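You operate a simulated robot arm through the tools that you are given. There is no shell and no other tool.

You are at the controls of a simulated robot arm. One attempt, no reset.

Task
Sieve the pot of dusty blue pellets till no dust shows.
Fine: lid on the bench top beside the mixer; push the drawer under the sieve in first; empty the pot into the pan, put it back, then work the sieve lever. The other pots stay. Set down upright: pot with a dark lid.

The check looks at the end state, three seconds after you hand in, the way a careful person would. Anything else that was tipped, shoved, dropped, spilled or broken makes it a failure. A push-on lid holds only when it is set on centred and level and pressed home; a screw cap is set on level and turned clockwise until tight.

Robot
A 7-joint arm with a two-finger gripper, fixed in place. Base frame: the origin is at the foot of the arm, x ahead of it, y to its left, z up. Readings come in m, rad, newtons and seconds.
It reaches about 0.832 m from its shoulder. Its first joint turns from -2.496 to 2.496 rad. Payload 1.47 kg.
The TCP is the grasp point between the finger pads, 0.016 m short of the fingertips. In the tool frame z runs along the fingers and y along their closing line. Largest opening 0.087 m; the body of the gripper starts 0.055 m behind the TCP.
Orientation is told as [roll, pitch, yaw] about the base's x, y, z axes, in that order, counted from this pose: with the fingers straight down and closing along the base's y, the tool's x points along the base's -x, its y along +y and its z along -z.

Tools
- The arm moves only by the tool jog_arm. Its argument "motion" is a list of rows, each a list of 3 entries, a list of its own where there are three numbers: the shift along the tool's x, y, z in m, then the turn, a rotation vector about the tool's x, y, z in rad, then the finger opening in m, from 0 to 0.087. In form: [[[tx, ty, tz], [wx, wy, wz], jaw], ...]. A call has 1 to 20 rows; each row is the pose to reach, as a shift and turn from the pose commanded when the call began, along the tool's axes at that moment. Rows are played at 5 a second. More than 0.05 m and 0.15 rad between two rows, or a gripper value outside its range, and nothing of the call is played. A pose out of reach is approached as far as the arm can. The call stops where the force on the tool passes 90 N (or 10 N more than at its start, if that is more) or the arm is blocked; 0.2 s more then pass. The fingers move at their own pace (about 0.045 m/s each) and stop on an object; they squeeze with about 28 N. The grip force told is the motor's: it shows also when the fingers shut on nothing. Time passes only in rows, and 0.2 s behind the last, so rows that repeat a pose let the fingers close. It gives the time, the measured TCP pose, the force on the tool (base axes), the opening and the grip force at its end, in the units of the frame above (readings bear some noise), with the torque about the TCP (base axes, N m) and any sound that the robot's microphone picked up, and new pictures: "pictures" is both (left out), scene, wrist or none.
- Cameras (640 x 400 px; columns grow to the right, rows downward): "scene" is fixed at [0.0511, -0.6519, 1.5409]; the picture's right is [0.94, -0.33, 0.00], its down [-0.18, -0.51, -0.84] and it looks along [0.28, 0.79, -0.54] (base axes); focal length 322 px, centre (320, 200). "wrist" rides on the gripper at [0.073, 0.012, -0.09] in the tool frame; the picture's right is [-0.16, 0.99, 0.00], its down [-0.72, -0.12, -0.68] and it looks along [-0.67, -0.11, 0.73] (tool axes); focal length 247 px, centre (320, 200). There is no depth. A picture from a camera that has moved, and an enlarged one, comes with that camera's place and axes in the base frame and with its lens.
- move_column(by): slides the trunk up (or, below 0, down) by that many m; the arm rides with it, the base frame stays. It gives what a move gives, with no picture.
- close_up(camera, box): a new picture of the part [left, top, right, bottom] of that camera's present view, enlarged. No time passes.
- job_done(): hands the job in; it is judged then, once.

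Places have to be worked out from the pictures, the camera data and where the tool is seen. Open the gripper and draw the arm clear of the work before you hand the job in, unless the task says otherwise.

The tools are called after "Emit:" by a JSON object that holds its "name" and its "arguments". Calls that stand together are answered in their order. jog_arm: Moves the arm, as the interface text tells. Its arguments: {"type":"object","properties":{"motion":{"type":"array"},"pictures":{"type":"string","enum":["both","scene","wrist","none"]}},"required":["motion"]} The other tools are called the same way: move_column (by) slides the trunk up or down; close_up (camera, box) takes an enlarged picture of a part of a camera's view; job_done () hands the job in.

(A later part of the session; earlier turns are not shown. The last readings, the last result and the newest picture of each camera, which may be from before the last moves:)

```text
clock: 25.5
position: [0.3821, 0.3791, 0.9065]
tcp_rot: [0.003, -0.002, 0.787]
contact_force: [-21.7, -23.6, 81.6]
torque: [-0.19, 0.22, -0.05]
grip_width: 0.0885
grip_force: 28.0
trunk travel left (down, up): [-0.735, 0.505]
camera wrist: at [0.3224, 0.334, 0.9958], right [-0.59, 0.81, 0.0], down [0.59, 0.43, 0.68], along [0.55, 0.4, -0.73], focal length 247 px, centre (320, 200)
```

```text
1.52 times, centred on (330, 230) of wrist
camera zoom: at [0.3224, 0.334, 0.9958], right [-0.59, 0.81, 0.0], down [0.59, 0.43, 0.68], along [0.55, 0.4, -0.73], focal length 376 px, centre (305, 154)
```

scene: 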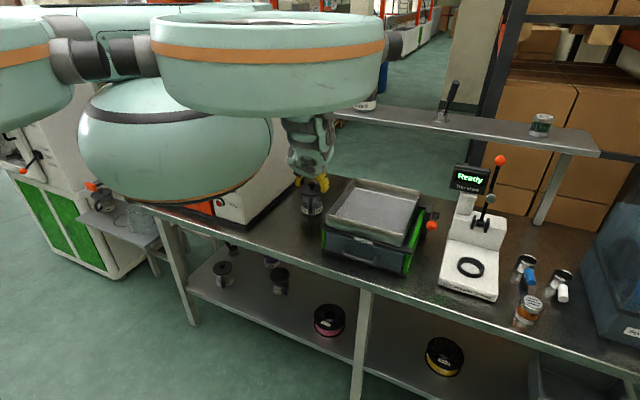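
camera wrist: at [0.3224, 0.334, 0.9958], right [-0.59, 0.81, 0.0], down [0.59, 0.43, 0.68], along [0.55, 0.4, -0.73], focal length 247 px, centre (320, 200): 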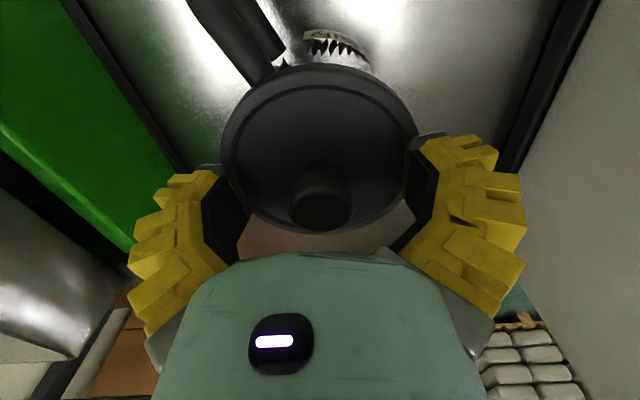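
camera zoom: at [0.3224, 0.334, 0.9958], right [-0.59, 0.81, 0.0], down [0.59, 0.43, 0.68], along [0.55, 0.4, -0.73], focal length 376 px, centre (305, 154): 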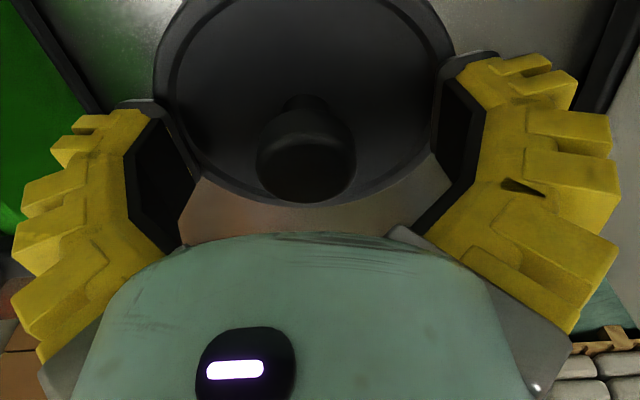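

The fingers are splayed on the lid's rim, not on the knob. I lift straight up 3 cm with the jaw opening to release the pressure, then re-measure.

Emit:
{"name": "jog_arm", "arguments": {"motion": [[[0, 0, -0.008], [0, 0, 0], 0.087], [[0, 0, -0.016], [0, 0, 0], 0.087], [[0, 0, -0.026], [0, 0, 0], 0.087], [[0, 0, -0.036], [0, 0, 0], 0.087], [[0, 0, -0.036], [0, 0, 0], 0.06], [[0, 0, -0.036], [0, 0, 0], 0.06]]}}

Emit:
{"name": "close_up", "arguments": {"camera": "scene", "box": [270, 140, 360, 230]}}

Emit:
{"name": "close_up", "arguments": {"camera": "wrist", "box": [180, 40, 460, 260]}}

```text
clock: 26.9
position: [0.3816, 0.377, 0.9393]
tcp_rot: [-0.001, 0.0, 0.787]
contact_force: [0.2, -0.2, 0.1]
torque: [-0.03, 0.01, 0.0]
grip_width: 0.0646
grip_force: 2.9
trunk travel left (down, up): [-0.735, 0.505]
camera wrist: at [0.3221, 0.3323, 1.0285], right [-0.59, 0.81, 0.0], down [0.59, 0.43, 0.68], along [0.55, 0.4, -0.73], focal length 247 px, centre (320, 200)
```

scene: 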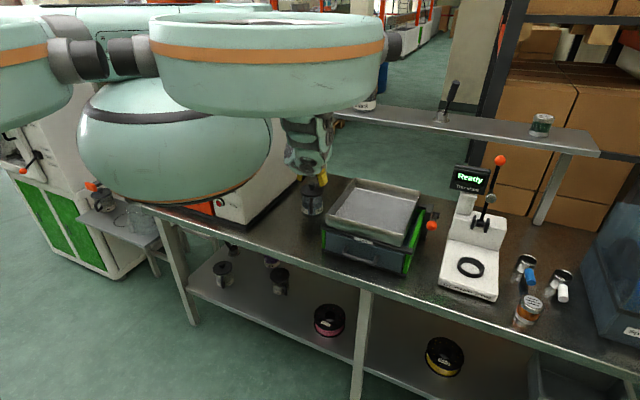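
wrist: 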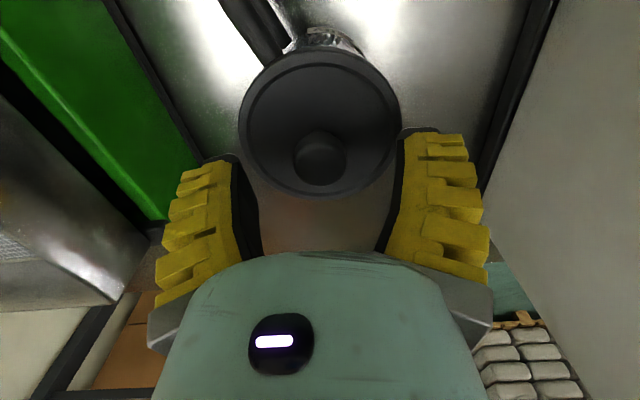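

```text
4.44 times, centred on (315, 185) of scene
camera zoom: at [0.0511, -0.6519, 1.5409], right [0.94, -0.33, 0.0], down [-0.18, -0.51, -0.84], along [0.28, 0.79, -0.54], focal length 1433 px, centre (342, 267)
```

zoom: 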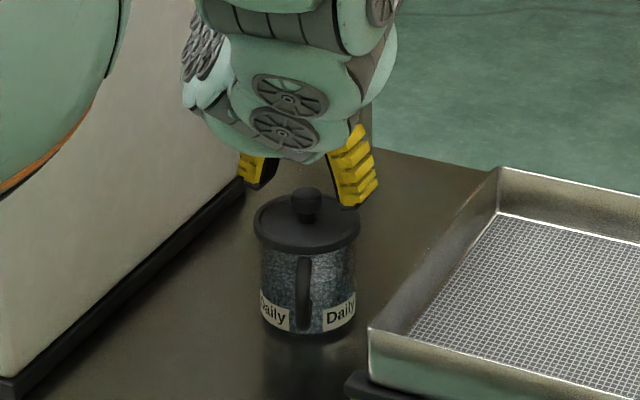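

```text
1.82 times, centred on (320, 150) of wrist
camera zoom: at [0.3221, 0.3323, 1.0285], right [-0.59, 0.81, 0.0], down [0.59, 0.43, 0.68], along [0.55, 0.4, -0.73], focal length 449 px, centre (320, 291)
```

zoom: 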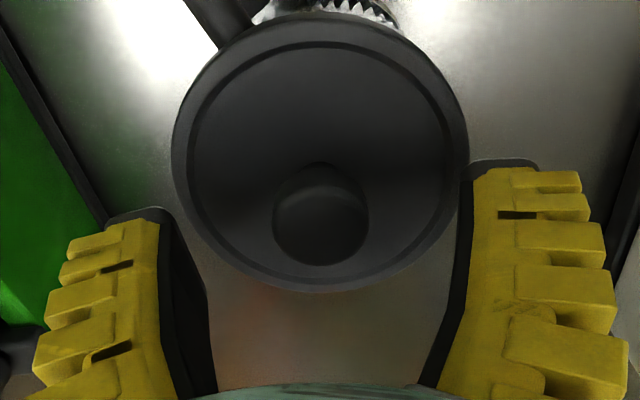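

Re-measuring with the lid ellipse puts the lid's top surface at z≈0.897, higher than I assumed, with the knob top at ≈0.922. The pot is unmoved and the lid still seated. I descend only to TCP z≈0.917 (tips ≈0.901), checking force.

Emit:
{"name": "jog_arm", "arguments": {"motion": [[[0, 0, 0.01], [0, 0, 0], 0.06], [[0, 0, 0.018], [0, 0, 0], 0.06], [[0, 0, 0.0223], [0, 0, 0], 0.06], [[0, 0, 0.0223], [0, 0, 0], 0.06]], "pictures": "wrist"}}

```text
clock: 27.9
position: [0.3827, 0.376, 0.9166]
tcp_rot: [0.0, 0.001, 0.785]
contact_force: [0.2, 0.0, 0.2]
torque: [0.02, -0.02, -0.01]
grip_width: 0.0648
grip_force: 3.3
trunk travel left (down, up): [-0.735, 0.505]
camera wrist: at [0.3223, 0.3326, 1.0065], right [-0.59, 0.81, 0.0], down [0.59, 0.43, 0.68], along [0.55, 0.4, -0.73], focal length 247 px, centre (320, 200)
```

wrist: 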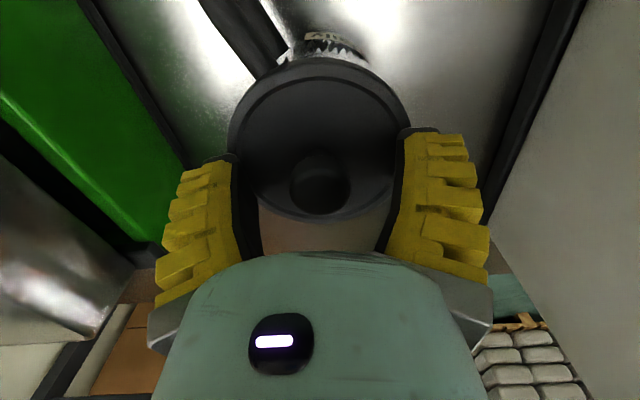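

No contact force at TCP z=0.9166, so the tips are just above the lid. I close on the knob here.

Emit:
{"name": "jog_arm", "arguments": {"motion": [[[0, 0, 0], [0, 0, 0], 0.04], [[0, 0, 0], [0, 0, 0], 0.02], [[0, 0, 0], [0, 0, 0], 0.0], [[0, 0, 0], [0, 0, 0], 0.0], [[0, 0, 0], [0, 0, 0], 0.0]]}}

Emit:
{"name": "close_up", "arguments": {"camera": "wrist", "box": [180, 80, 460, 280]}}

Emit:
{"name": "close_up", "arguments": {"camera": "scene", "box": [270, 140, 360, 230]}}

```text
clock: 29.1
position: [0.383, 0.3771, 0.9182]
tcp_rot: [0.0, -0.001, 0.787]
contact_force: [0.4, -0.3, -0.6]
torque: [0.03, -0.02, -0.01]
grip_width: 0.02
grip_force: 27.7
trunk travel left (down, up): [-0.735, 0.505]
camera wrist: at [0.3222, 0.3328, 1.0066], right [-0.59, 0.81, 0.0], down [0.59, 0.43, 0.68], along [0.55, 0.4, -0.73], focal length 247 px, centre (320, 200)
```

scene: 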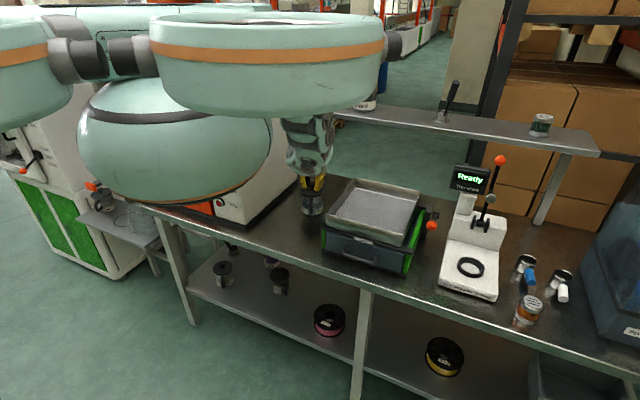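
wrist: 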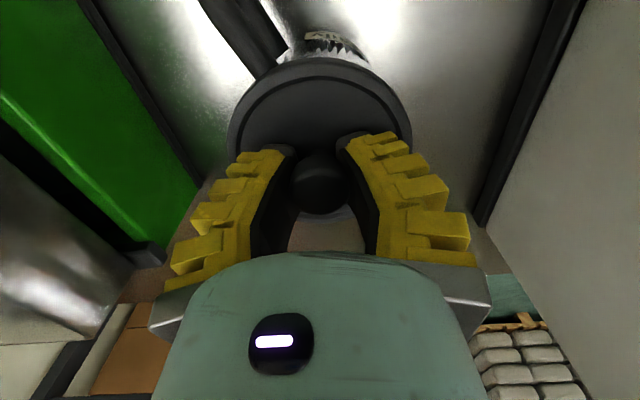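

```text
2.00 times, centred on (320, 180) of wrist
camera zoom: at [0.3222, 0.3328, 1.0066], right [-0.59, 0.81, 0.0], down [0.59, 0.43, 0.68], along [0.55, 0.4, -0.73], focal length 494 px, centre (320, 240)
```

zoom: 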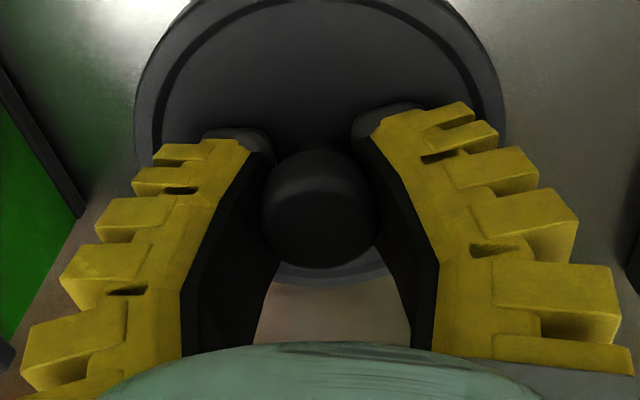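

```text
4.44 times, centred on (315, 185) of scene
camera zoom: at [0.0511, -0.6519, 1.5409], right [0.94, -0.33, 0.0], down [-0.18, -0.51, -0.84], along [0.28, 0.79, -0.54], focal length 1433 px, centre (342, 267)
```

zoom: 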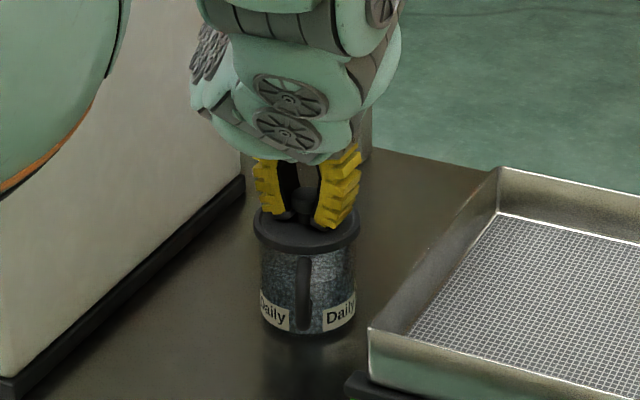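

Knob is gripped (width 0.020, 28 N) with the fingers well centred. I lift slowly in small steps to pull the push-on lid, watching force and sound.

Emit:
{"name": "jog_arm", "arguments": {"motion": [[[0, 0, -0.003], [0, 0, 0], 0.0], [[0, 0, -0.006], [0, 0, 0], 0.0], [[0, 0, -0.009], [0, 0, 0], 0.0], [[0, 0, -0.012], [0, 0, 0], 0.0], [[0, 0, -0.015], [0, 0, 0], 0.0]]}}

Emit:
{"name": "close_up", "arguments": {"camera": "scene", "box": [270, 140, 360, 230]}}

```text
clock: 30.3
position: [0.383, 0.3767, 0.9312]
tcp_rot: [0.001, -0.001, 0.788]
contact_force: [0.1, -0.4, -0.9]
torque: [0.02, 0.02, 0.02]
grip_width: 0.0199
grip_force: 27.6
trunk travel left (down, up): [-0.735, 0.505]
heard: snap
camera wrist: at [0.3215, 0.3327, 1.021], right [-0.59, 0.81, 0.0], down [0.59, 0.43, 0.68], along [0.55, 0.4, -0.73], focal length 247 px, centre (320, 200)
```

scene: 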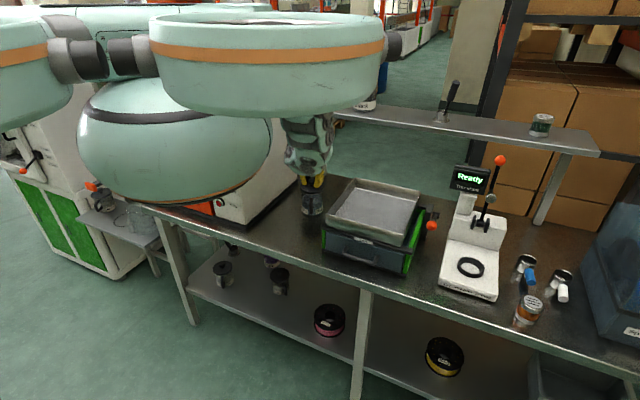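
wrist: 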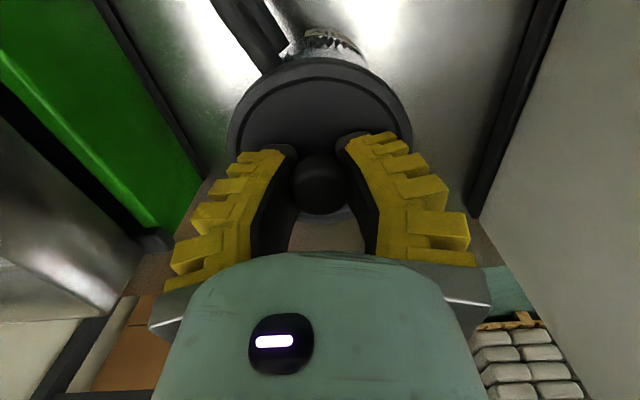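

```text
4.44 times, centred on (315, 185) of scene
camera zoom: at [0.0511, -0.6519, 1.5409], right [0.94, -0.33, 0.0], down [-0.18, -0.51, -0.84], along [0.28, 0.79, -0.54], focal length 1433 px, centre (342, 267)
```

zoom: 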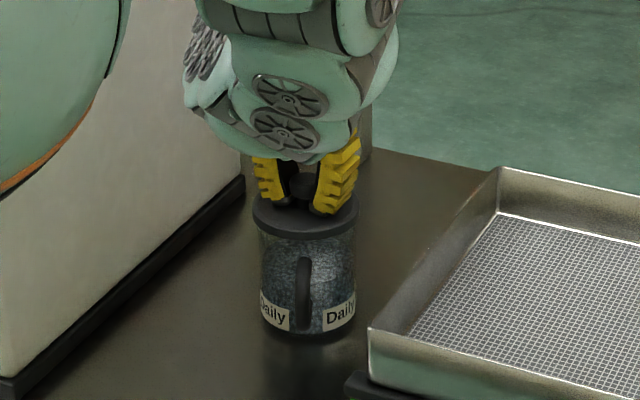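

A snap was heard and the lid is free while the pot stays put. I lift it clear to z≈1.02 and carry it to a free spot on the bench beside the mixer, around (0.237, 0.343), away from the pot.

Emit:
{"name": "jog_arm", "arguments": {"motion": [[[0, 0, -0.03], [0, 0, 0], 0.0], [[0, 0, -0.06], [0, 0, 0], 0.0], [[0, 0, -0.09], [0, 0, 0], 0.0], [[0.0318, 0.0198, -0.09], [0, 0, 0], 0.0], [[0.0637, 0.0396, -0.09], [0, 0, 0], 0.0], [[0.0955, 0.0594, -0.09], [0, 0, 0], 0.0], [[0.1273, 0.0792, -0.09], [0, 0, 0], 0.0], [[0.1273, 0.0792, -0.09], [0, 0, 0], 0.0]]}}

Emit:
{"name": "close_up", "arguments": {"camera": "scene", "box": [220, 110, 380, 260]}}

```text
clock: 32.1
position: [0.2528, 0.3414, 1.0152]
tcp_rot: [-0.001, 0.0, 0.789]
contact_force: [-0.6, -1.1, -0.9]
torque: [0.01, 0.02, -0.02]
grip_width: 0.02
grip_force: 28.2
out of reach, approached as far as the arm can: row 5, 6, 7, 8
trunk travel left (down, up): [-0.735, 0.505]
camera wrist: at [0.1934, 0.2964, 1.105], right [-0.59, 0.81, 0.0], down [0.59, 0.43, 0.68], along [0.55, 0.4, -0.73], focal length 247 px, centre (320, 200)
```

scene: 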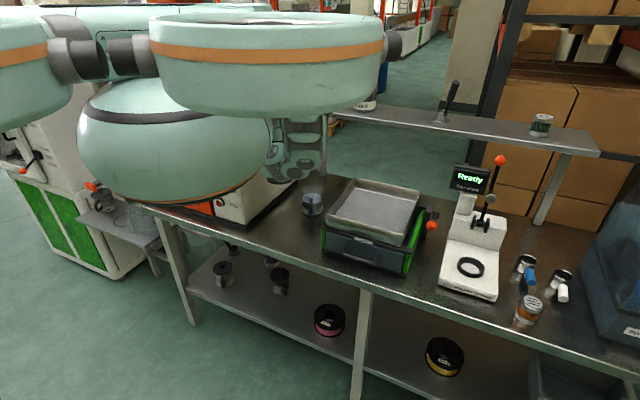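
wrist: 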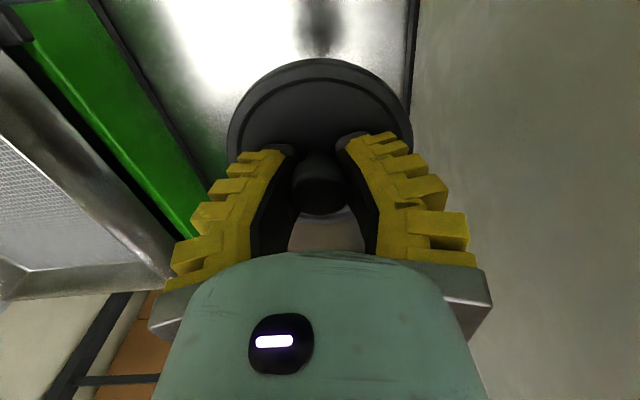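

```text
2.67 times, centred on (300, 185) of scene
camera zoom: at [0.0511, -0.6519, 1.5409], right [0.94, -0.33, 0.0], down [-0.18, -0.51, -0.84], along [0.28, 0.79, -0.54], focal length 860 px, centre (373, 240)
```

zoom: 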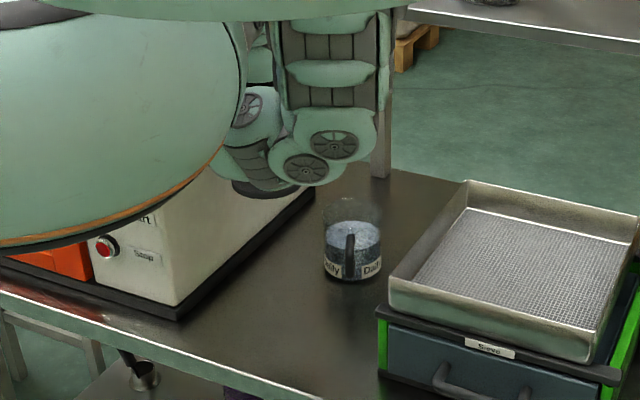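

I'm over u≈-0.063, v≈0.42, with the pot left standing open and about 2/3 full. The spot below is clear of the mixer base (u≈-0.167). I descend to z≈0.865 with a slight shift toward the mixer.

Emit:
{"name": "jog_arm", "arguments": {"motion": [[[0, 0, 0.04], [0, 0, 0], 0.0], [[0.0026, 0.0062, 0.08], [0, 0, 0], 0.0], [[0.0052, 0.0124, 0.12], [0, 0, 0], 0.0], [[0.0052, 0.0124, 0.15], [0, 0, 0], 0.0], [[0.0052, 0.0124, 0.15], [0, 0, 0], 0.0]]}}

Emit:
{"name": "close_up", "arguments": {"camera": "scene", "box": [220, 110, 380, 260]}}

```text
clock: 33.3
position: [0.2425, 0.3457, 0.8648]
tcp_rot: [0.001, 0.0, 0.786]
contact_force: [0.3, 0.6, -1.0]
torque: [-0.01, 0.01, 0.0]
grip_width: 0.0196
grip_force: 28.0
trunk travel left (down, up): [-0.735, 0.505]
camera wrist: at [0.1823, 0.3004, 0.9535], right [-0.59, 0.81, 0.0], down [0.59, 0.43, 0.68], along [0.55, 0.4, -0.73], focal length 247 px, centre (320, 200)
```

scene: 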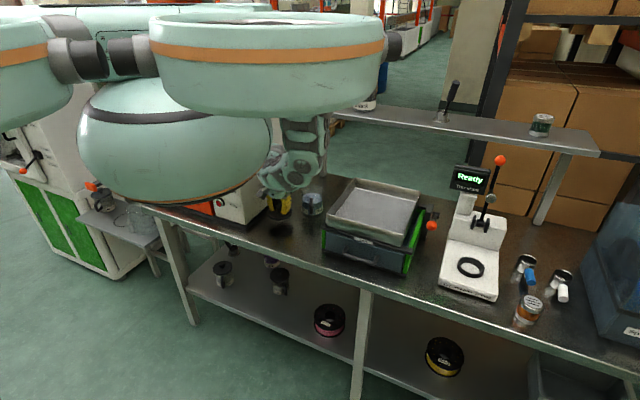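
wrist: 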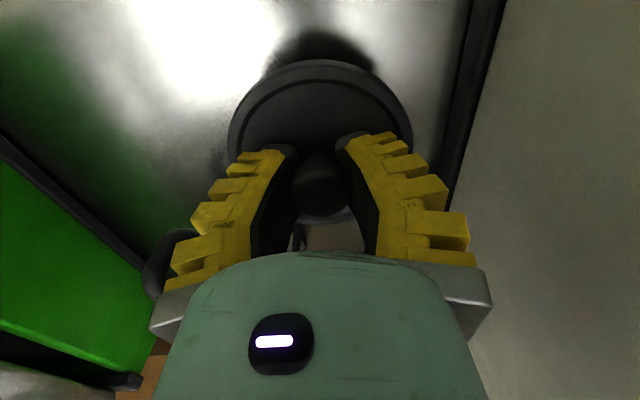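

```text
2.67 times, centred on (300, 185) of scene
camera zoom: at [0.0511, -0.6519, 1.5409], right [0.94, -0.33, 0.0], down [-0.18, -0.51, -0.84], along [0.28, 0.79, -0.54], focal length 860 px, centre (373, 240)
```

zoom: 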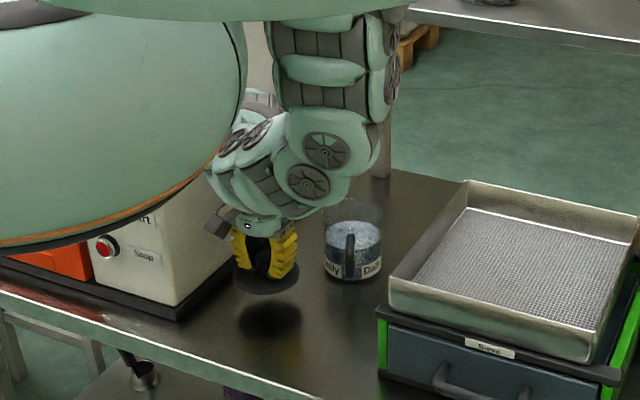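

The lid is clear over the bench with its shadow beneath. I go down another 2 cm in small steps, watching for contact.

Emit:
{"name": "jog_arm", "arguments": {"motion": [[[0, 0, 0.006], [0, 0, 0], 0.0], [[0, 0, 0.012], [0, 0, 0], 0.0], [[0, 0, 0.018], [0, 0, 0], 0.0], [[0, 0, 0.022], [0, 0, 0], 0.0]], "pictures": "scene"}}

Emit:
{"name": "close_up", "arguments": {"camera": "scene", "box": [240, 160, 340, 250]}}

```text
clock: 34.3
position: [0.2437, 0.3445, 0.8414]
tcp_rot: [0.0, -0.001, 0.786]
contact_force: [-0.1, 0.0, -0.5]
torque: [0.01, 0.01, -0.03]
grip_width: 0.0196
grip_force: 27.7
trunk travel left (down, up): [-0.735, 0.505]
```

scene: 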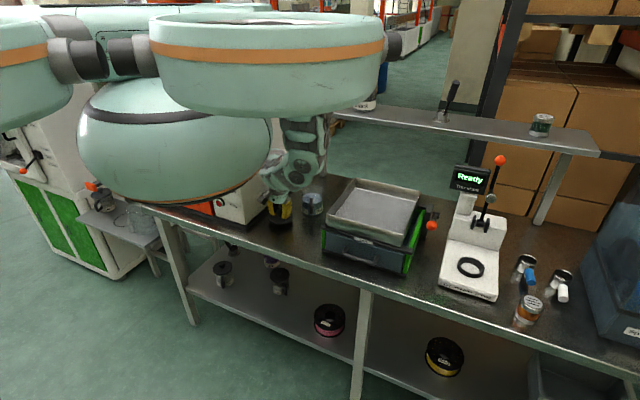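

```text
4.44 times, centred on (290, 205) of scene
camera zoom: at [0.0511, -0.6519, 1.5409], right [0.94, -0.33, 0.0], down [-0.18, -0.51, -0.84], along [0.28, 0.79, -0.54], focal length 1433 px, centre (453, 178)
```

zoom: 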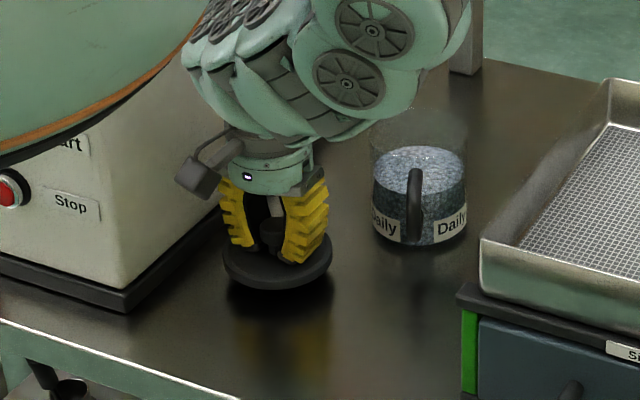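

Still a small gap under the lid and no contact. I step down by 2–3 mm at a time.

Emit:
{"name": "jog_arm", "arguments": {"motion": [[[0, 0, 0.003], [0, 0, 0], 0.0], [[0, 0, 0.005], [0, 0, 0], 0.0], [[0, 0, 0.007], [0, 0, 0], 0.0]], "pictures": "none"}}

Emit:
{"name": "close_up", "arguments": {"camera": "scene", "box": [240, 160, 340, 250]}}

```text
clock: 35.1
position: [0.244, 0.347, 0.8376]
tcp_rot: [0.001, 0.0, 0.787]
contact_force: [0.5, -0.8, -1.1]
torque: [-0.04, -0.01, -0.02]
grip_width: 0.0192
grip_force: 27.9
trunk travel left (down, up): [-0.735, 0.505]
```

```text
4.44 times, centred on (290, 205) of scene
camera zoom: at [0.0511, -0.6519, 1.5409], right [0.94, -0.33, 0.0], down [-0.18, -0.51, -0.84], along [0.28, 0.79, -0.54], focal length 1433 px, centre (453, 178)
```

zoom: 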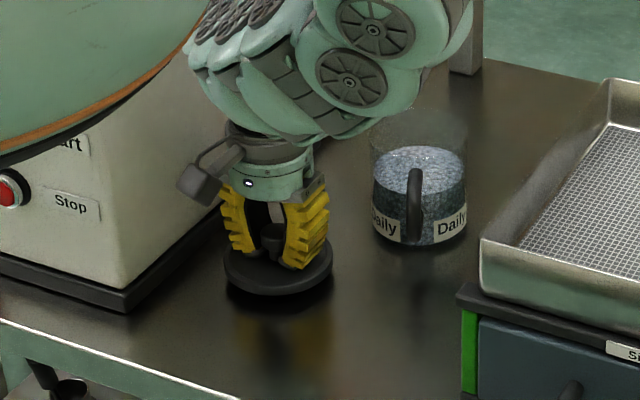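

Still free, grip holding. A few more millimetres down.

Emit:
{"name": "jog_arm", "arguments": {"motion": [[[0, 0, 0.003], [0, 0, 0], 0.0], [[0, 0, 0.005], [0, 0, 0], 0.0], [[0, 0, 0.007], [0, 0, 0], 0.0]], "pictures": "none"}}

Emit:
{"name": "close_up", "arguments": {"camera": "scene", "box": [240, 160, 340, 250]}}

```text
clock: 35.9
position: [0.2428, 0.3455, 0.8291]
tcp_rot: [0.0, 0.0, 0.787]
contact_force: [-0.5, -0.2, 0.5]
torque: [0.01, 0.0, 0.02]
grip_width: 0.0197
grip_force: 27.7
trunk travel left (down, up): [-0.735, 0.505]
```

```text
4.44 times, centred on (290, 205) of scene
camera zoom: at [0.0511, -0.6519, 1.5409], right [0.94, -0.33, 0.0], down [-0.18, -0.51, -0.84], along [0.28, 0.79, -0.54], focal length 1433 px, centre (453, 178)
```

zoom: 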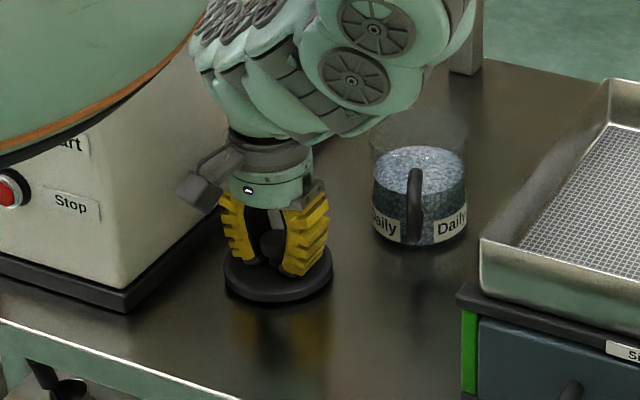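

The lid's weight is just coming off (force z flips to +0.5). I lower another 2–4 mm to be sure it rests.

Emit:
{"name": "jog_arm", "arguments": {"motion": [[[0, 0, 0.002], [0, 0, 0], 0.0], [[0, 0, 0.004], [0, 0, 0], 0.0]], "pictures": "none"}}

```text
clock: 36.5
position: [0.2427, 0.3477, 0.824]
tcp_rot: [0.0, -0.001, 0.789]
contact_force: [-1.4, 0.0, 1.3]
torque: [0.02, -0.08, -0.03]
grip_width: 0.0191
grip_force: 28.2
trunk travel left (down, up): [-0.735, 0.505]
```

Emit:
{"name": "jog_arm", "arguments": {"motion": [[[0, 0, 0.002], [0, 0, 0], 0.0], [[0, 0, 0.003], [0, 0, 0], 0.0], [[0, 0, 0.003], [0, 0, 0], 0.0]], "pictures": "wrist"}}

Emit:
{"name": "close_up", "arguments": {"camera": "scene", "box": [260, 185, 330, 245]}}

```text
clock: 37.3
position: [0.242, 0.3463, 0.8233]
tcp_rot: [0.002, 0.0, 0.787]
contact_force: [-6.1, -15.2, 45.2]
torque: [-0.17, 0.09, 0.1]
grip_width: 0.0202
grip_force: 27.7
trunk travel left (down, up): [-0.735, 0.505]
camera wrist: at [0.1831, 0.3019, 0.9128], right [-0.59, 0.81, 0.0], down [0.59, 0.43, 0.68], along [0.55, 0.4, -0.73], focal length 247 px, centre (320, 200)
```

wrist: 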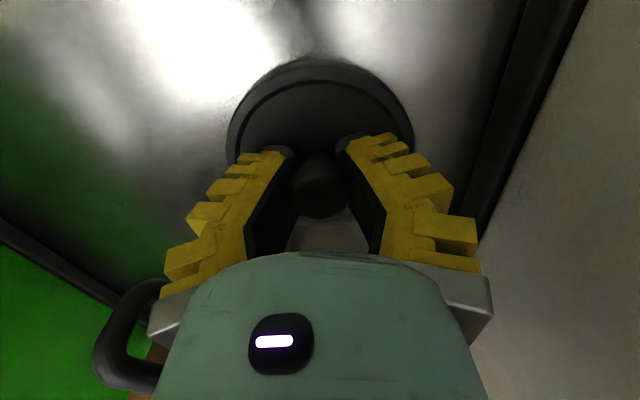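

```text
6.67 times, centred on (295, 215) of scene
camera zoom: at [0.0511, -0.6519, 1.5409], right [0.94, -0.33, 0.0], down [-0.18, -0.51, -0.84], along [0.28, 0.79, -0.54], focal length 2150 px, centre (487, 100)
```

zoom: 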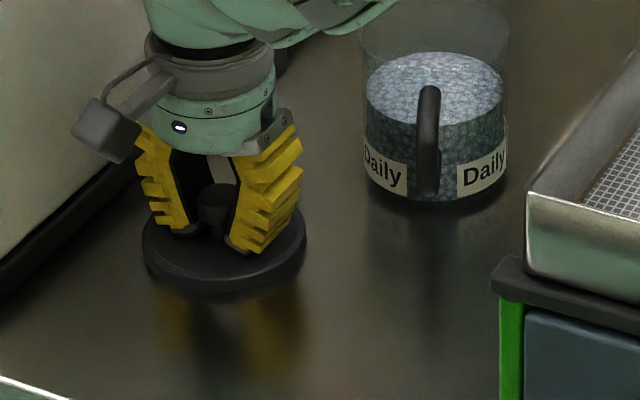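

The lid now rests on the bench (45 N). I relieve the pressure by 3 mm, open the fingers and rise straight up.

Emit:
{"name": "jog_arm", "arguments": {"motion": [[[0, 0, -0.003], [0, 0, 0], 0.0], [[0, 0, -0.003], [0, 0, 0], 0.03], [[0, 0, -0.003], [0, 0, 0], 0.05], [[0, 0, -0.003], [0, 0, 0], 0.05], [[0, 0, -0.02], [0, 0, 0], 0.05], [[0, 0, -0.05], [0, 0, 0], 0.05], [[0, 0, -0.09], [0, 0, 0], 0.05], [[0, 0, -0.13], [0, 0, 0], 0.05]]}}

Emit:
{"name": "close_up", "arguments": {"camera": "scene", "box": [240, 160, 340, 250]}}

```text
clock: 39.1
position: [0.2453, 0.3453, 0.9547]
tcp_rot: [0.0, 0.002, 0.786]
contact_force: [-0.2, 0.1, 0.6]
torque: [0.0, 0.01, -0.01]
grip_width: 0.0556
grip_force: 3.3
trunk travel left (down, up): [-0.735, 0.505]
camera wrist: at [0.185, 0.3011, 1.0441], right [-0.59, 0.81, 0.0], down [0.59, 0.43, 0.68], along [0.55, 0.4, -0.73], focal length 247 px, centre (320, 200)
```

scene: 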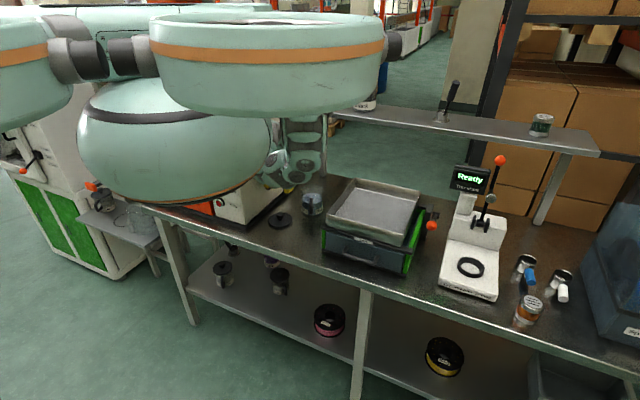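
wrist: 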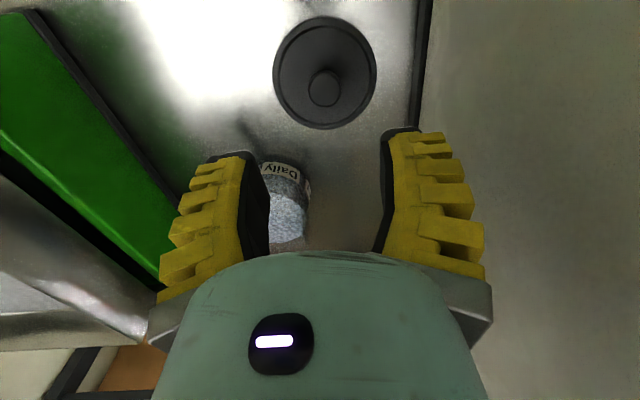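

```text
4.44 times, centred on (290, 205) of scene
camera zoom: at [0.0511, -0.6519, 1.5409], right [0.94, -0.33, 0.0], down [-0.18, -0.51, -0.84], along [0.28, 0.79, -0.54], focal length 1433 px, centre (453, 178)
```

zoom: 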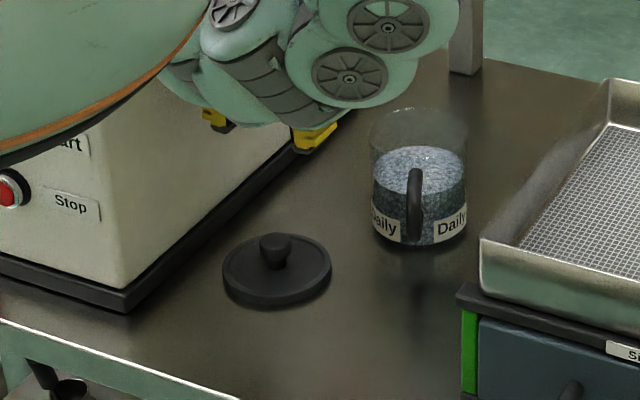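

The lid lies flat on the bench beside the mixer, well clear of pot and mixer. I'll grasp the pot's handle with the tool inclined about 45°, so I raise the trunk 0.12 for elbow room and then yaw toward the handle direction.

Emit:
{"name": "move_column", "arguments": {"by": 0.12}}

Emit:
{"name": "jog_arm", "arguments": {"motion": [[[0.004, -0.04, 0.015], [0, 0, -0.07], 0.045], [[0.008, -0.08, 0.03], [0, 0, -0.14], 0.045], [[0.012, -0.12, 0.045], [0, 0, -0.21], 0.045], [[0.012, -0.12, 0.045], [0, 0, -0.21], 0.045]]}}

Emit:
{"name": "close_up", "arguments": {"camera": "wrist", "box": [220, 20, 440, 200]}}

```text
clock: 40.6
position: [0.2434, 0.3458, 1.0745]
tcp_rot: [0.001, 0.0, 0.788]
contact_force: [0.0, 0.8, -0.4]
torque: [-0.01, -0.02, 0.0]
grip_width: 0.0555
grip_force: 3.3
trunk travel left (down, up): [-0.855, 0.385]
```

```text
clock: 41.6
position: [0.32, 0.2536, 1.0269]
tcp_rot: [0.0, 0.002, 0.998]
contact_force: [0.5, -0.1, 0.0]
torque: [0.0, -0.04, 0.01]
grip_width: 0.0505
grip_force: 3.9
trunk travel left (down, up): [-0.855, 0.385]
camera wrist: at [0.2715, 0.1971, 1.1171], right [-0.74, 0.67, 0.0], down [0.49, 0.55, 0.68], along [0.45, 0.51, -0.73], focal length 247 px, centre (320, 200)
```

scene: 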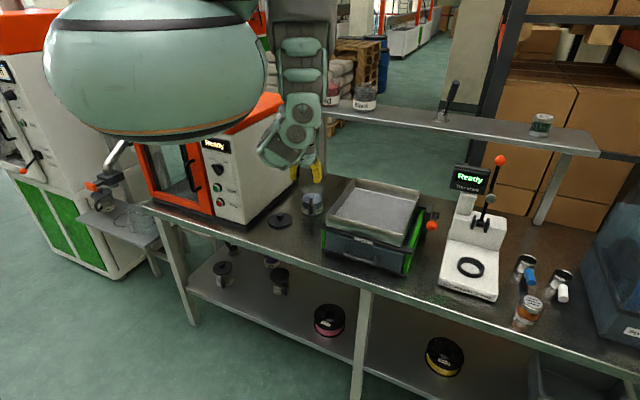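
wrist: 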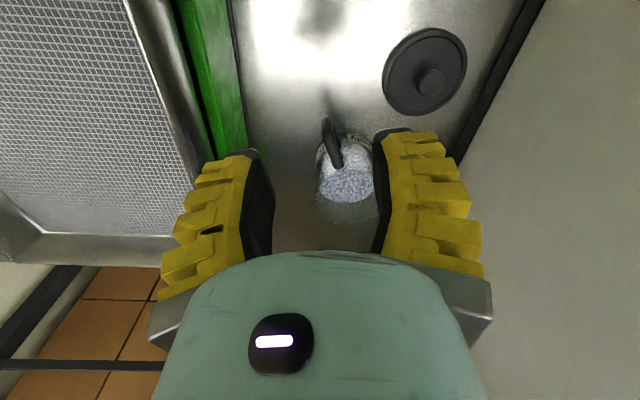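

```text
2.22 times, centred on (330, 110) of wrist
camera zoom: at [0.2715, 0.1971, 1.1171], right [-0.74, 0.67, 0.0], down [0.49, 0.55, 0.68], along [0.45, 0.51, -0.73], focal length 549 px, centre (298, 400)
```

zoom: 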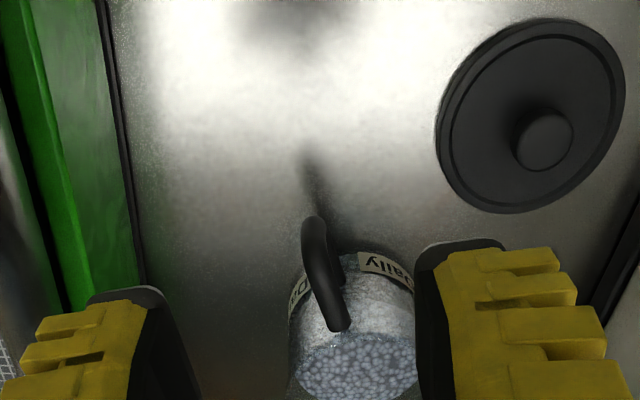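

The handle's outer bar resolves to about (0.356, 0.305), spanning z≈0.825–0.88, width ~12 mm. I pitch the tool forward to 45° while descending to a pre-grasp pose about 9 cm back from it along the approach line.

Emit:
{"name": "jog_arm", "arguments": {"motion": [[[0, 0, 0.018], [0, -0.131, 0], 0.045], [[0, -0.001, 0.036], [0, -0.262, 0], 0.045], [[0, -0.001, 0.054], [0, -0.393, 0], 0.045], [[0, -0.002, 0.072], [0, -0.524, 0], 0.045], [[0, -0.002, 0.09], [0, -0.655, 0], 0.045], [[0.0009, -0.0024, 0.108], [0, -0.785, 0], 0.045], [[0.0009, -0.0024, 0.108], [0, -0.785, 0], 0.045]]}}

Emit:
{"name": "close_up", "arguments": {"camera": "wrist", "box": [180, 40, 460, 240]}}

Emit:
{"name": "close_up", "arguments": {"camera": "scene", "box": [240, 120, 400, 260]}}

```text
clock: 43.2
position: [0.3236, 0.2485, 0.9194]
tcp_rot: [0.001, -0.783, 0.996]
contact_force: [0.1, 0.5, -0.8]
torque: [-0.01, -0.04, -0.04]
grip_width: 0.0503
grip_force: 4.1
trunk travel left (down, up): [-0.855, 0.385]
camera wrist: at [0.2513, 0.1575, 0.9318], right [-0.77, 0.63, 0.11], down [0.11, -0.04, 0.99], along [0.63, 0.78, -0.04], focal length 247 px, centre (320, 200)
```

scene: 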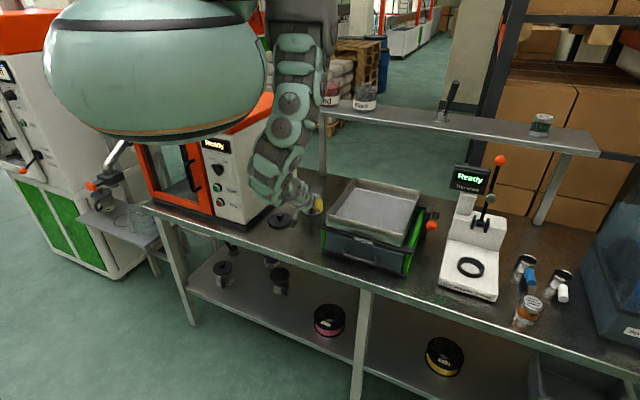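
wrist: 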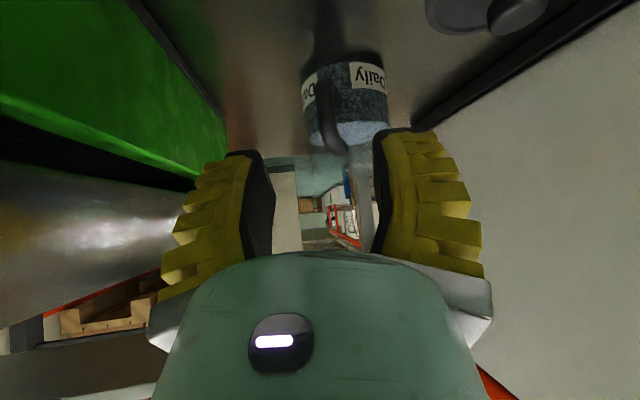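

```text
2.00 times, centred on (320, 140) of wrist
camera zoom: at [0.2513, 0.1575, 0.9318], right [-0.77, 0.63, 0.11], down [0.11, -0.04, 0.99], along [0.63, 0.78, -0.04], focal length 494 px, centre (320, 320)
```

zoom: 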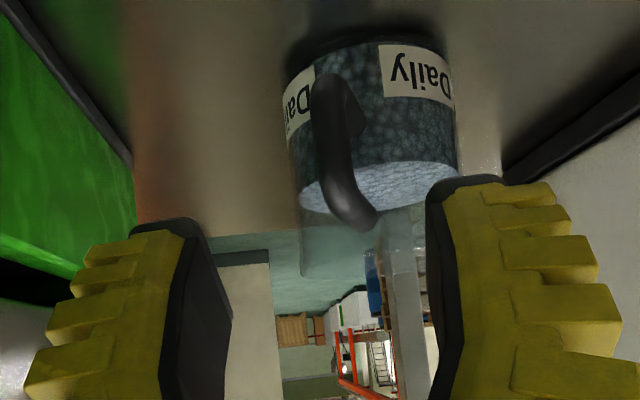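

```text
2.86 times, centred on (320, 190) of scene
camera zoom: at [0.0511, -0.6519, 1.5409], right [0.94, -0.33, 0.0], down [-0.18, -0.51, -0.84], along [0.28, 0.79, -0.54], focal length 922 px, centre (320, 229)
```

zoom: 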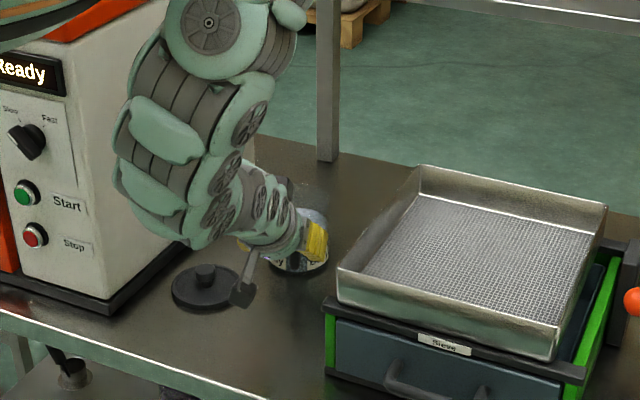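

The pose is reached, and the handle bar is right ahead: centre (0.356, 0.305, 0.857), consistent in both cameras. I advance 9 cm along the tool axis with the fingers open around the bar.

Emit:
{"name": "jog_arm", "arguments": {"motion": [[[-0.001, 0.002, 0.025], [0, 0, 0], 0.045], [[-0.002, 0.0035, 0.05], [0, 0, 0], 0.045], [[-0.002, 0.0035, 0.07], [0, 0, 0], 0.045], [[-0.002, 0.0035, 0.08], [0, 0, 0], 0.045], [[-0.002, 0.0035, 0.08], [0, 0, 0], 0.045]]}}

Emit:
{"name": "close_up", "arguments": {"camera": "wrist", "box": [180, 40, 460, 240]}}

Emit:
{"name": "close_up", "arguments": {"camera": "scene", "box": [260, 160, 360, 240]}}

```text
clock: 44.4
position: [0.3514, 0.3005, 0.8662]
tcp_rot: [0.001, -0.786, 0.996]
contact_force: [0.5, -0.4, 0.3]
torque: [-0.01, 0.01, 0.06]
grip_width: 0.0504
grip_force: 4.0
trunk travel left (down, up): [-0.855, 0.385]
camera wrist: at [0.2786, 0.2093, 0.8781], right [-0.77, 0.63, 0.11], down [0.11, -0.04, 0.99], along [0.63, 0.78, -0.04], focal length 247 px, centre (320, 200)
```

scene: 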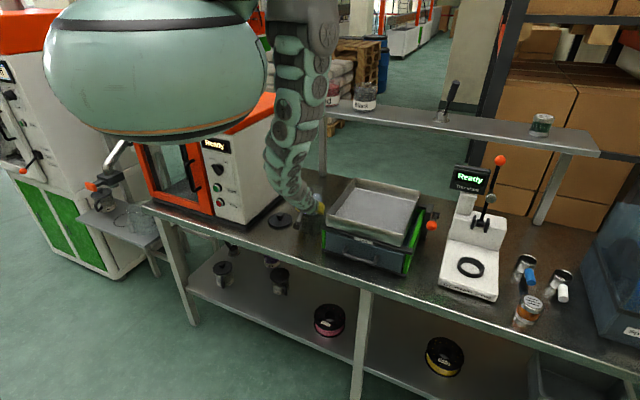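
wrist: 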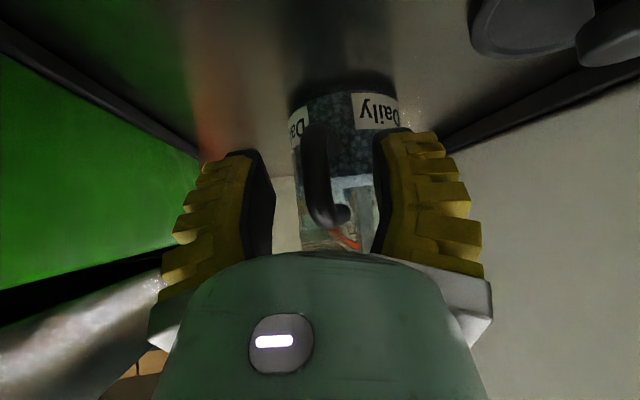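

```text
2.00 times, centred on (320, 140) of wrist
camera zoom: at [0.2786, 0.2093, 0.8781], right [-0.77, 0.63, 0.11], down [0.11, -0.04, 0.99], along [0.63, 0.78, -0.04], focal length 494 px, centre (320, 320)
```

zoom: 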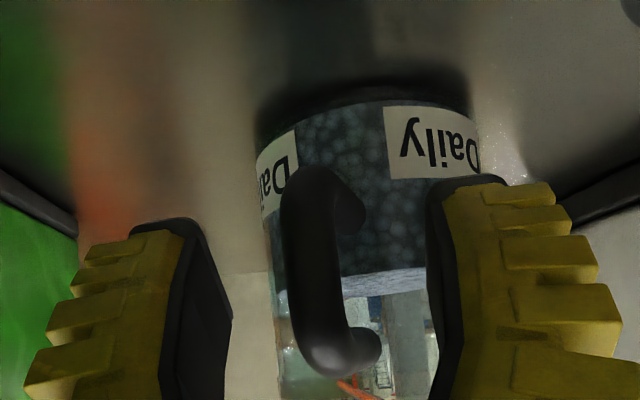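

```text
5.00 times, centred on (310, 200) of scene
camera zoom: at [0.0511, -0.6519, 1.5409], right [0.94, -0.33, 0.0], down [-0.18, -0.51, -0.84], along [0.28, 0.79, -0.54], focal length 1613 px, centre (370, 200)
```

zoom: 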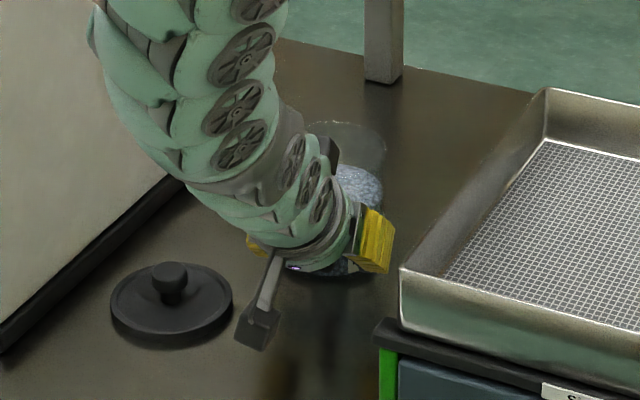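

The bar sits between the fingers, nearly centred, centre z≈0.861. I advance the last centimetre and close.

Emit:
{"name": "jog_arm", "arguments": {"motion": [[[0, 0, 0.005], [0, 0, 0], 0.045], [[0, 0, 0.01], [0, 0, 0], 0.045], [[0, 0, 0.01], [0, 0, 0], 0.025], [[0, 0, 0.01], [0, 0, 0], 0.0], [[0, 0, 0.01], [0, 0, 0], 0.0], [[0, 0, 0.01], [0, 0, 0], 0.0]]}}

Emit:
{"name": "close_up", "arguments": {"camera": "wrist", "box": [180, 40, 460, 240]}}

Emit:
{"name": "close_up", "arguments": {"camera": "scene", "box": [260, 160, 360, 240]}}

```text
clock: 45.8
position: [0.3558, 0.307, 0.8596]
tcp_rot: [0.0, -0.786, 0.996]
contact_force: [-1.0, -1.8, 2.9]
torque: [0.4, -0.06, -0.03]
grip_width: 0.0087
grip_force: 27.8
trunk travel left (down, up): [-0.855, 0.385]
camera wrist: at [0.283, 0.2155, 0.8714], right [-0.77, 0.63, 0.11], down [0.11, -0.04, 0.99], along [0.63, 0.78, -0.04], focal length 247 px, centre (320, 200)
```

scene: 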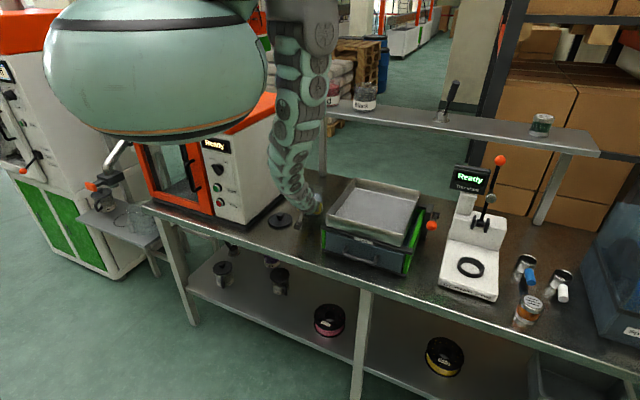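
wrist: 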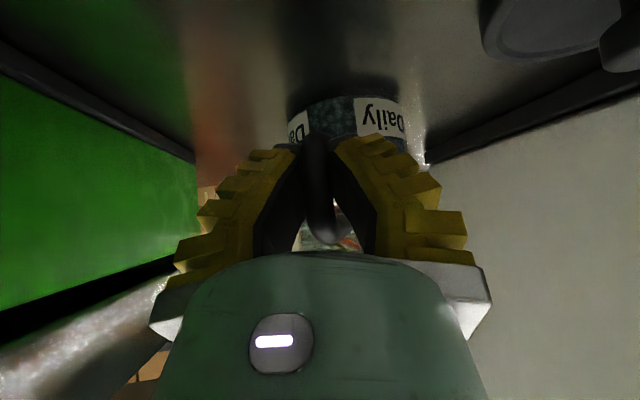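

```text
2.00 times, centred on (320, 140) of wrist
camera zoom: at [0.283, 0.2155, 0.8714], right [-0.77, 0.63, 0.11], down [0.11, -0.04, 0.99], along [0.63, 0.78, -0.04], focal length 494 px, centre (320, 320)
```

zoom: 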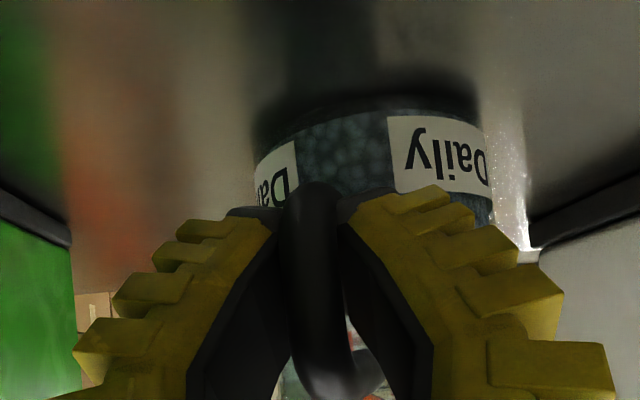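

```text
5.00 times, centred on (310, 200) of scene
camera zoom: at [0.0511, -0.6519, 1.5409], right [0.94, -0.33, 0.0], down [-0.18, -0.51, -0.84], along [0.28, 0.79, -0.54], focal length 1613 px, centre (370, 200)
```

zoom: 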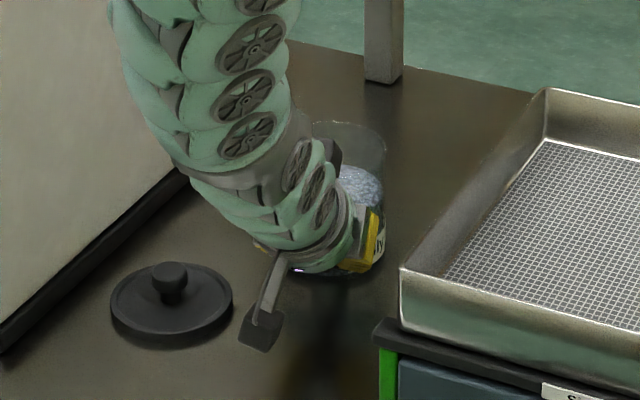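

Handle gripped: width 8.7 mm, 28 N. I lift straight up 3 cm slowly to test the hold.

Emit:
{"name": "jog_arm", "arguments": {"motion": [[[-0.0035, 0, -0.0035], [0, 0, 0], 0.0], [[-0.0071, 0, -0.0071], [0, 0, 0], 0.0], [[-0.0141, 0, -0.0142], [0, 0, 0], 0.0], [[-0.0212, 0, -0.0212], [0, 0, 0], 0.0], [[-0.0212, 0, -0.0212], [0, 0, 0], 0.0]]}}

Emit:
{"name": "close_up", "arguments": {"camera": "wrist", "box": [180, 40, 460, 240]}}

Emit:
{"name": "close_up", "arguments": {"camera": "scene", "box": [260, 160, 360, 240]}}

```text
clock: 47.0
position: [0.3549, 0.3063, 0.8892]
tcp_rot: [0.001, -0.784, 0.997]
contact_force: [-0.5, -0.7, -3.6]
torque: [-0.21, 0.07, 0.0]
grip_width: 0.0059
grip_force: 28.2
trunk travel left (down, up): [-0.855, 0.385]
camera wrist: at [0.2818, 0.2153, 0.901], right [-0.77, 0.63, 0.11], down [0.12, -0.04, 0.99], along [0.63, 0.78, -0.04], focal length 247 px, centre (320, 200)
```

scene: 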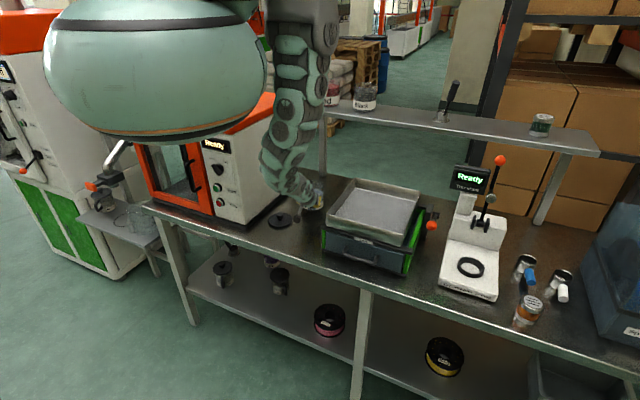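
wrist: 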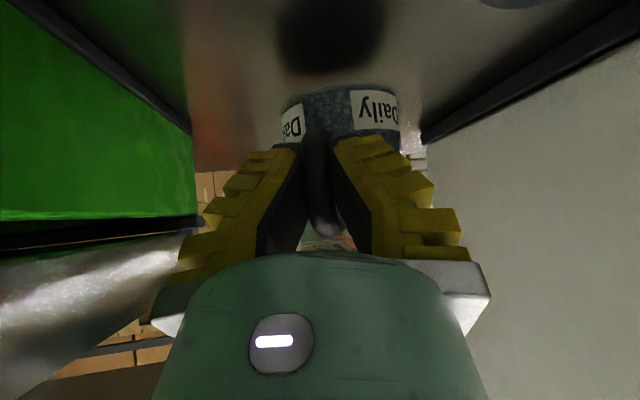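

```text
2.00 times, centred on (320, 140) of wrist
camera zoom: at [0.2818, 0.2153, 0.901], right [-0.77, 0.63, 0.11], down [0.12, -0.04, 0.99], along [0.63, 0.78, -0.04], focal length 494 px, centre (320, 320)
```

zoom: 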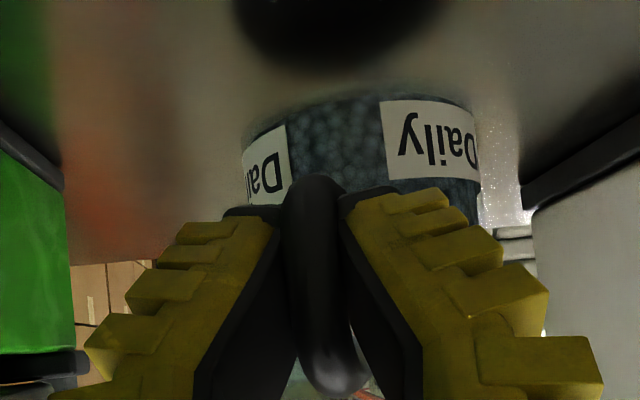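

```text
5.00 times, centred on (310, 200) of scene
camera zoom: at [0.0511, -0.6519, 1.5409], right [0.94, -0.33, 0.0], down [-0.18, -0.51, -0.84], along [0.28, 0.79, -0.54], focal length 1613 px, centre (370, 200)
```

zoom: 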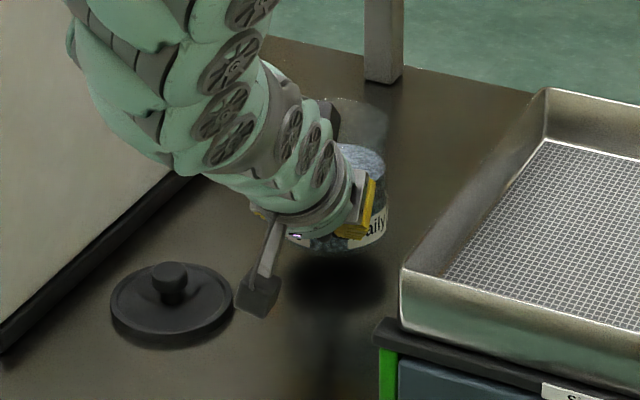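

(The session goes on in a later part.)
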